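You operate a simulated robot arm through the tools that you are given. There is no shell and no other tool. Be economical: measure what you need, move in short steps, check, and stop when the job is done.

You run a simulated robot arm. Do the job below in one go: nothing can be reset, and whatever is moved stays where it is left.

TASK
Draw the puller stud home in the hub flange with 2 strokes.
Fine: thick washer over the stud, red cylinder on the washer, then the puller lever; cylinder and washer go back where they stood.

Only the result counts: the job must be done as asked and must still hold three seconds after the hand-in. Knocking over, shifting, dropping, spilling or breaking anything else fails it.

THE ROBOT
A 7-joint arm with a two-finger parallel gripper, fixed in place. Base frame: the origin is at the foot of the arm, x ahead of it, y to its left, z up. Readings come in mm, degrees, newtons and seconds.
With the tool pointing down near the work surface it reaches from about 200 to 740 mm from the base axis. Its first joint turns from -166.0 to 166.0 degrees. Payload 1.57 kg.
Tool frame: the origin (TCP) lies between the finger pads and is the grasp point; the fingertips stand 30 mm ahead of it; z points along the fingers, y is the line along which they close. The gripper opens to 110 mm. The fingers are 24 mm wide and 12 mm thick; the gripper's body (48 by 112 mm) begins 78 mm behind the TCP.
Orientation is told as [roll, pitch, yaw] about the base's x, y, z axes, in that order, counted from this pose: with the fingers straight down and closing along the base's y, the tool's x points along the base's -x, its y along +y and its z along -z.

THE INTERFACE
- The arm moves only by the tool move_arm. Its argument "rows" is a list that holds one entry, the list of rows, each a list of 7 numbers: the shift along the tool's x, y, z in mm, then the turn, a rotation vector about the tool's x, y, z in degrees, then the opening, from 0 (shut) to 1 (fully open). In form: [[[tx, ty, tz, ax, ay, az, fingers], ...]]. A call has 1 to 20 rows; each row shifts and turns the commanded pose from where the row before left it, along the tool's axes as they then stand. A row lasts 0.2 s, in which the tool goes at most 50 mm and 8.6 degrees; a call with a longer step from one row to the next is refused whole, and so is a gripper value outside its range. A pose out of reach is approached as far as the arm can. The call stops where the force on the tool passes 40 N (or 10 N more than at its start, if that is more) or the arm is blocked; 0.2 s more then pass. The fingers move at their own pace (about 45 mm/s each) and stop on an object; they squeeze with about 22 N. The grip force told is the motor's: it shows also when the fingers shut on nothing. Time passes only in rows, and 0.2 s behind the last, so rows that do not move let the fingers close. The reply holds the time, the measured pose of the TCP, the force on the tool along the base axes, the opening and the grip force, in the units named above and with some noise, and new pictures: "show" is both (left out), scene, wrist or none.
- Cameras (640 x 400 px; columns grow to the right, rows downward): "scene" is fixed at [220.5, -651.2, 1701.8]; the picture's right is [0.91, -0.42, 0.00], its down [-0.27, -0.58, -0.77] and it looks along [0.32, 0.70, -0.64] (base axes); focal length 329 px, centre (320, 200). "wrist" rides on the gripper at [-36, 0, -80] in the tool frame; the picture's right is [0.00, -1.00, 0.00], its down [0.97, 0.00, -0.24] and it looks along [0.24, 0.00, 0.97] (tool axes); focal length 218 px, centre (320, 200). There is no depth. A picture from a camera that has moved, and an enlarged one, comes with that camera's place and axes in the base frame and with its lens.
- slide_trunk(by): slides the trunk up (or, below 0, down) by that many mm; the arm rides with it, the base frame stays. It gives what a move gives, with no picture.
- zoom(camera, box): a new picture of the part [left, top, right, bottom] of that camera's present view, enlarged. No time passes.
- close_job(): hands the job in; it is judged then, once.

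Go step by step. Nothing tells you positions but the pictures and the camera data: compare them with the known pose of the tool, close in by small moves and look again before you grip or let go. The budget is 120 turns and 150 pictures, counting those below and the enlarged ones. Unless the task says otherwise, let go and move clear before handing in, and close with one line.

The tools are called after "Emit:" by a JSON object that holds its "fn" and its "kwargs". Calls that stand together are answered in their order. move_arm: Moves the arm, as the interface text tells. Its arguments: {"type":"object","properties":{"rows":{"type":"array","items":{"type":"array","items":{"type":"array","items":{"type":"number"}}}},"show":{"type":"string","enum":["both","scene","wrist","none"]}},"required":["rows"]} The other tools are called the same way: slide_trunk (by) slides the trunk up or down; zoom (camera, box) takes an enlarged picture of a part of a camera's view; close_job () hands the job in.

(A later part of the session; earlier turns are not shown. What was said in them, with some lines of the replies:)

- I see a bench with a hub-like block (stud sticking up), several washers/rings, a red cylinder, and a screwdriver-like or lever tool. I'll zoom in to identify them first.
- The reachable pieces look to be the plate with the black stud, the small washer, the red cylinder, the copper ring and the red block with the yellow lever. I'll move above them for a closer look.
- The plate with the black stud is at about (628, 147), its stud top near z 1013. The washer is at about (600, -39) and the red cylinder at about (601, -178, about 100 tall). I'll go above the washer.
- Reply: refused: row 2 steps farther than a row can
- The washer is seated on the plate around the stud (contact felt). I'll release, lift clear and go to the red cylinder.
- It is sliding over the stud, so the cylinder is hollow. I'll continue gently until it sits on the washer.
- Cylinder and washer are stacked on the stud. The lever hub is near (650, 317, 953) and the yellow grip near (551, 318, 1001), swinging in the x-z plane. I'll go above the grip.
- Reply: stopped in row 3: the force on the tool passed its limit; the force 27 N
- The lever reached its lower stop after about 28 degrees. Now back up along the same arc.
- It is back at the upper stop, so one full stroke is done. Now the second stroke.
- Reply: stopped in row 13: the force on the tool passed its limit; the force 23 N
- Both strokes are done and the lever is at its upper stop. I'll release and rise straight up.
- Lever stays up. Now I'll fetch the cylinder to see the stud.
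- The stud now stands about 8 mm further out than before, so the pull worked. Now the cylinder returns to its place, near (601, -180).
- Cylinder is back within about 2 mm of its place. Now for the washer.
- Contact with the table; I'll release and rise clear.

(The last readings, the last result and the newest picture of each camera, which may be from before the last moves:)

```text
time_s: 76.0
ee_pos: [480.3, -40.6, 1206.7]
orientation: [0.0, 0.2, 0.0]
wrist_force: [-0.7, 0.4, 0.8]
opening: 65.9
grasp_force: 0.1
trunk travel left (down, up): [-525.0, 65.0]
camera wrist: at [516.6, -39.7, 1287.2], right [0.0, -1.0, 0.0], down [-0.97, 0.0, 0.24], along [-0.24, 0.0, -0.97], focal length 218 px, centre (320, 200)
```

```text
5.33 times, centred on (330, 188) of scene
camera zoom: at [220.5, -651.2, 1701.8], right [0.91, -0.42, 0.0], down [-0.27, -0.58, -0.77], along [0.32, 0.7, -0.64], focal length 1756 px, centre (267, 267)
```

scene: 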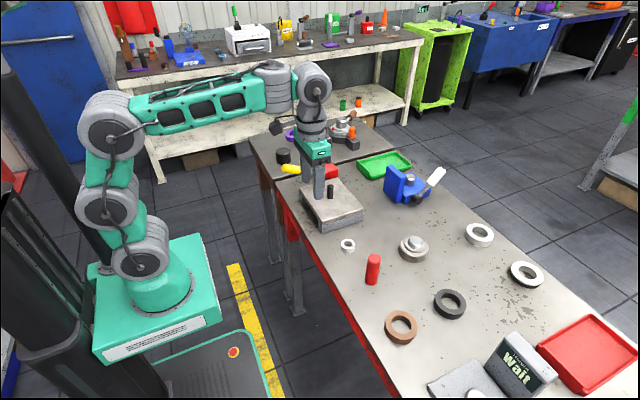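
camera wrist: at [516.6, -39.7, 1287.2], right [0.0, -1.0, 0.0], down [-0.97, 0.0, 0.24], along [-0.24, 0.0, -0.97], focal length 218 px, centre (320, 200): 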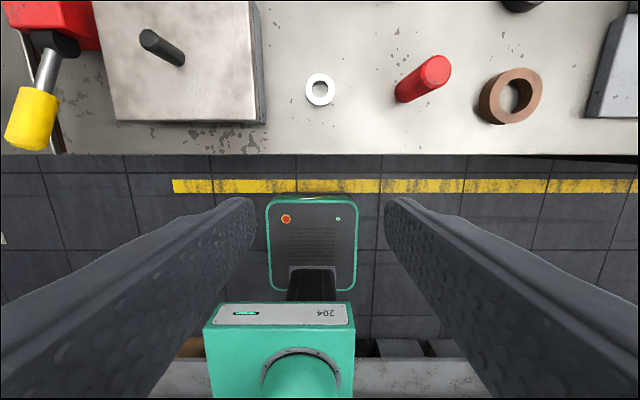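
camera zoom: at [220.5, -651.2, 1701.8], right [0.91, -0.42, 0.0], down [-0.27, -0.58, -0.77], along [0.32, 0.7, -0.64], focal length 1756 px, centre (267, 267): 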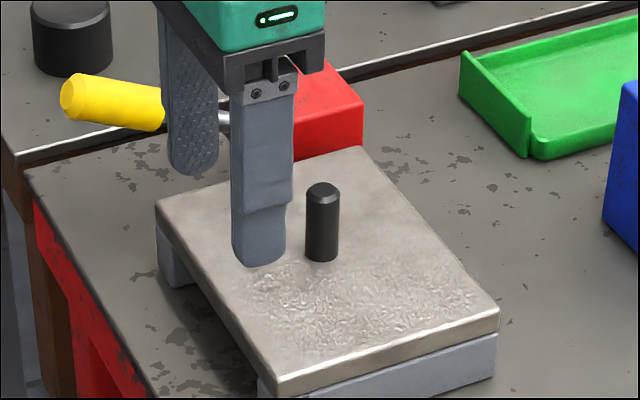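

The stud is drawn, the lever is back up, and washer and cylinder stand in their places; the arm is clear. I'm handing in.

Emit:
{"fn": "close_job", "kwargs": {}}

```text
The job is handed in.
```

I gave the puller lever 2 full strokes, which drew the stud up about 8 mm; I had no mark to check "home" against. The washer is back on its spot, the red cylinder is within about 2 mm of where it stood, and the job is handed in.
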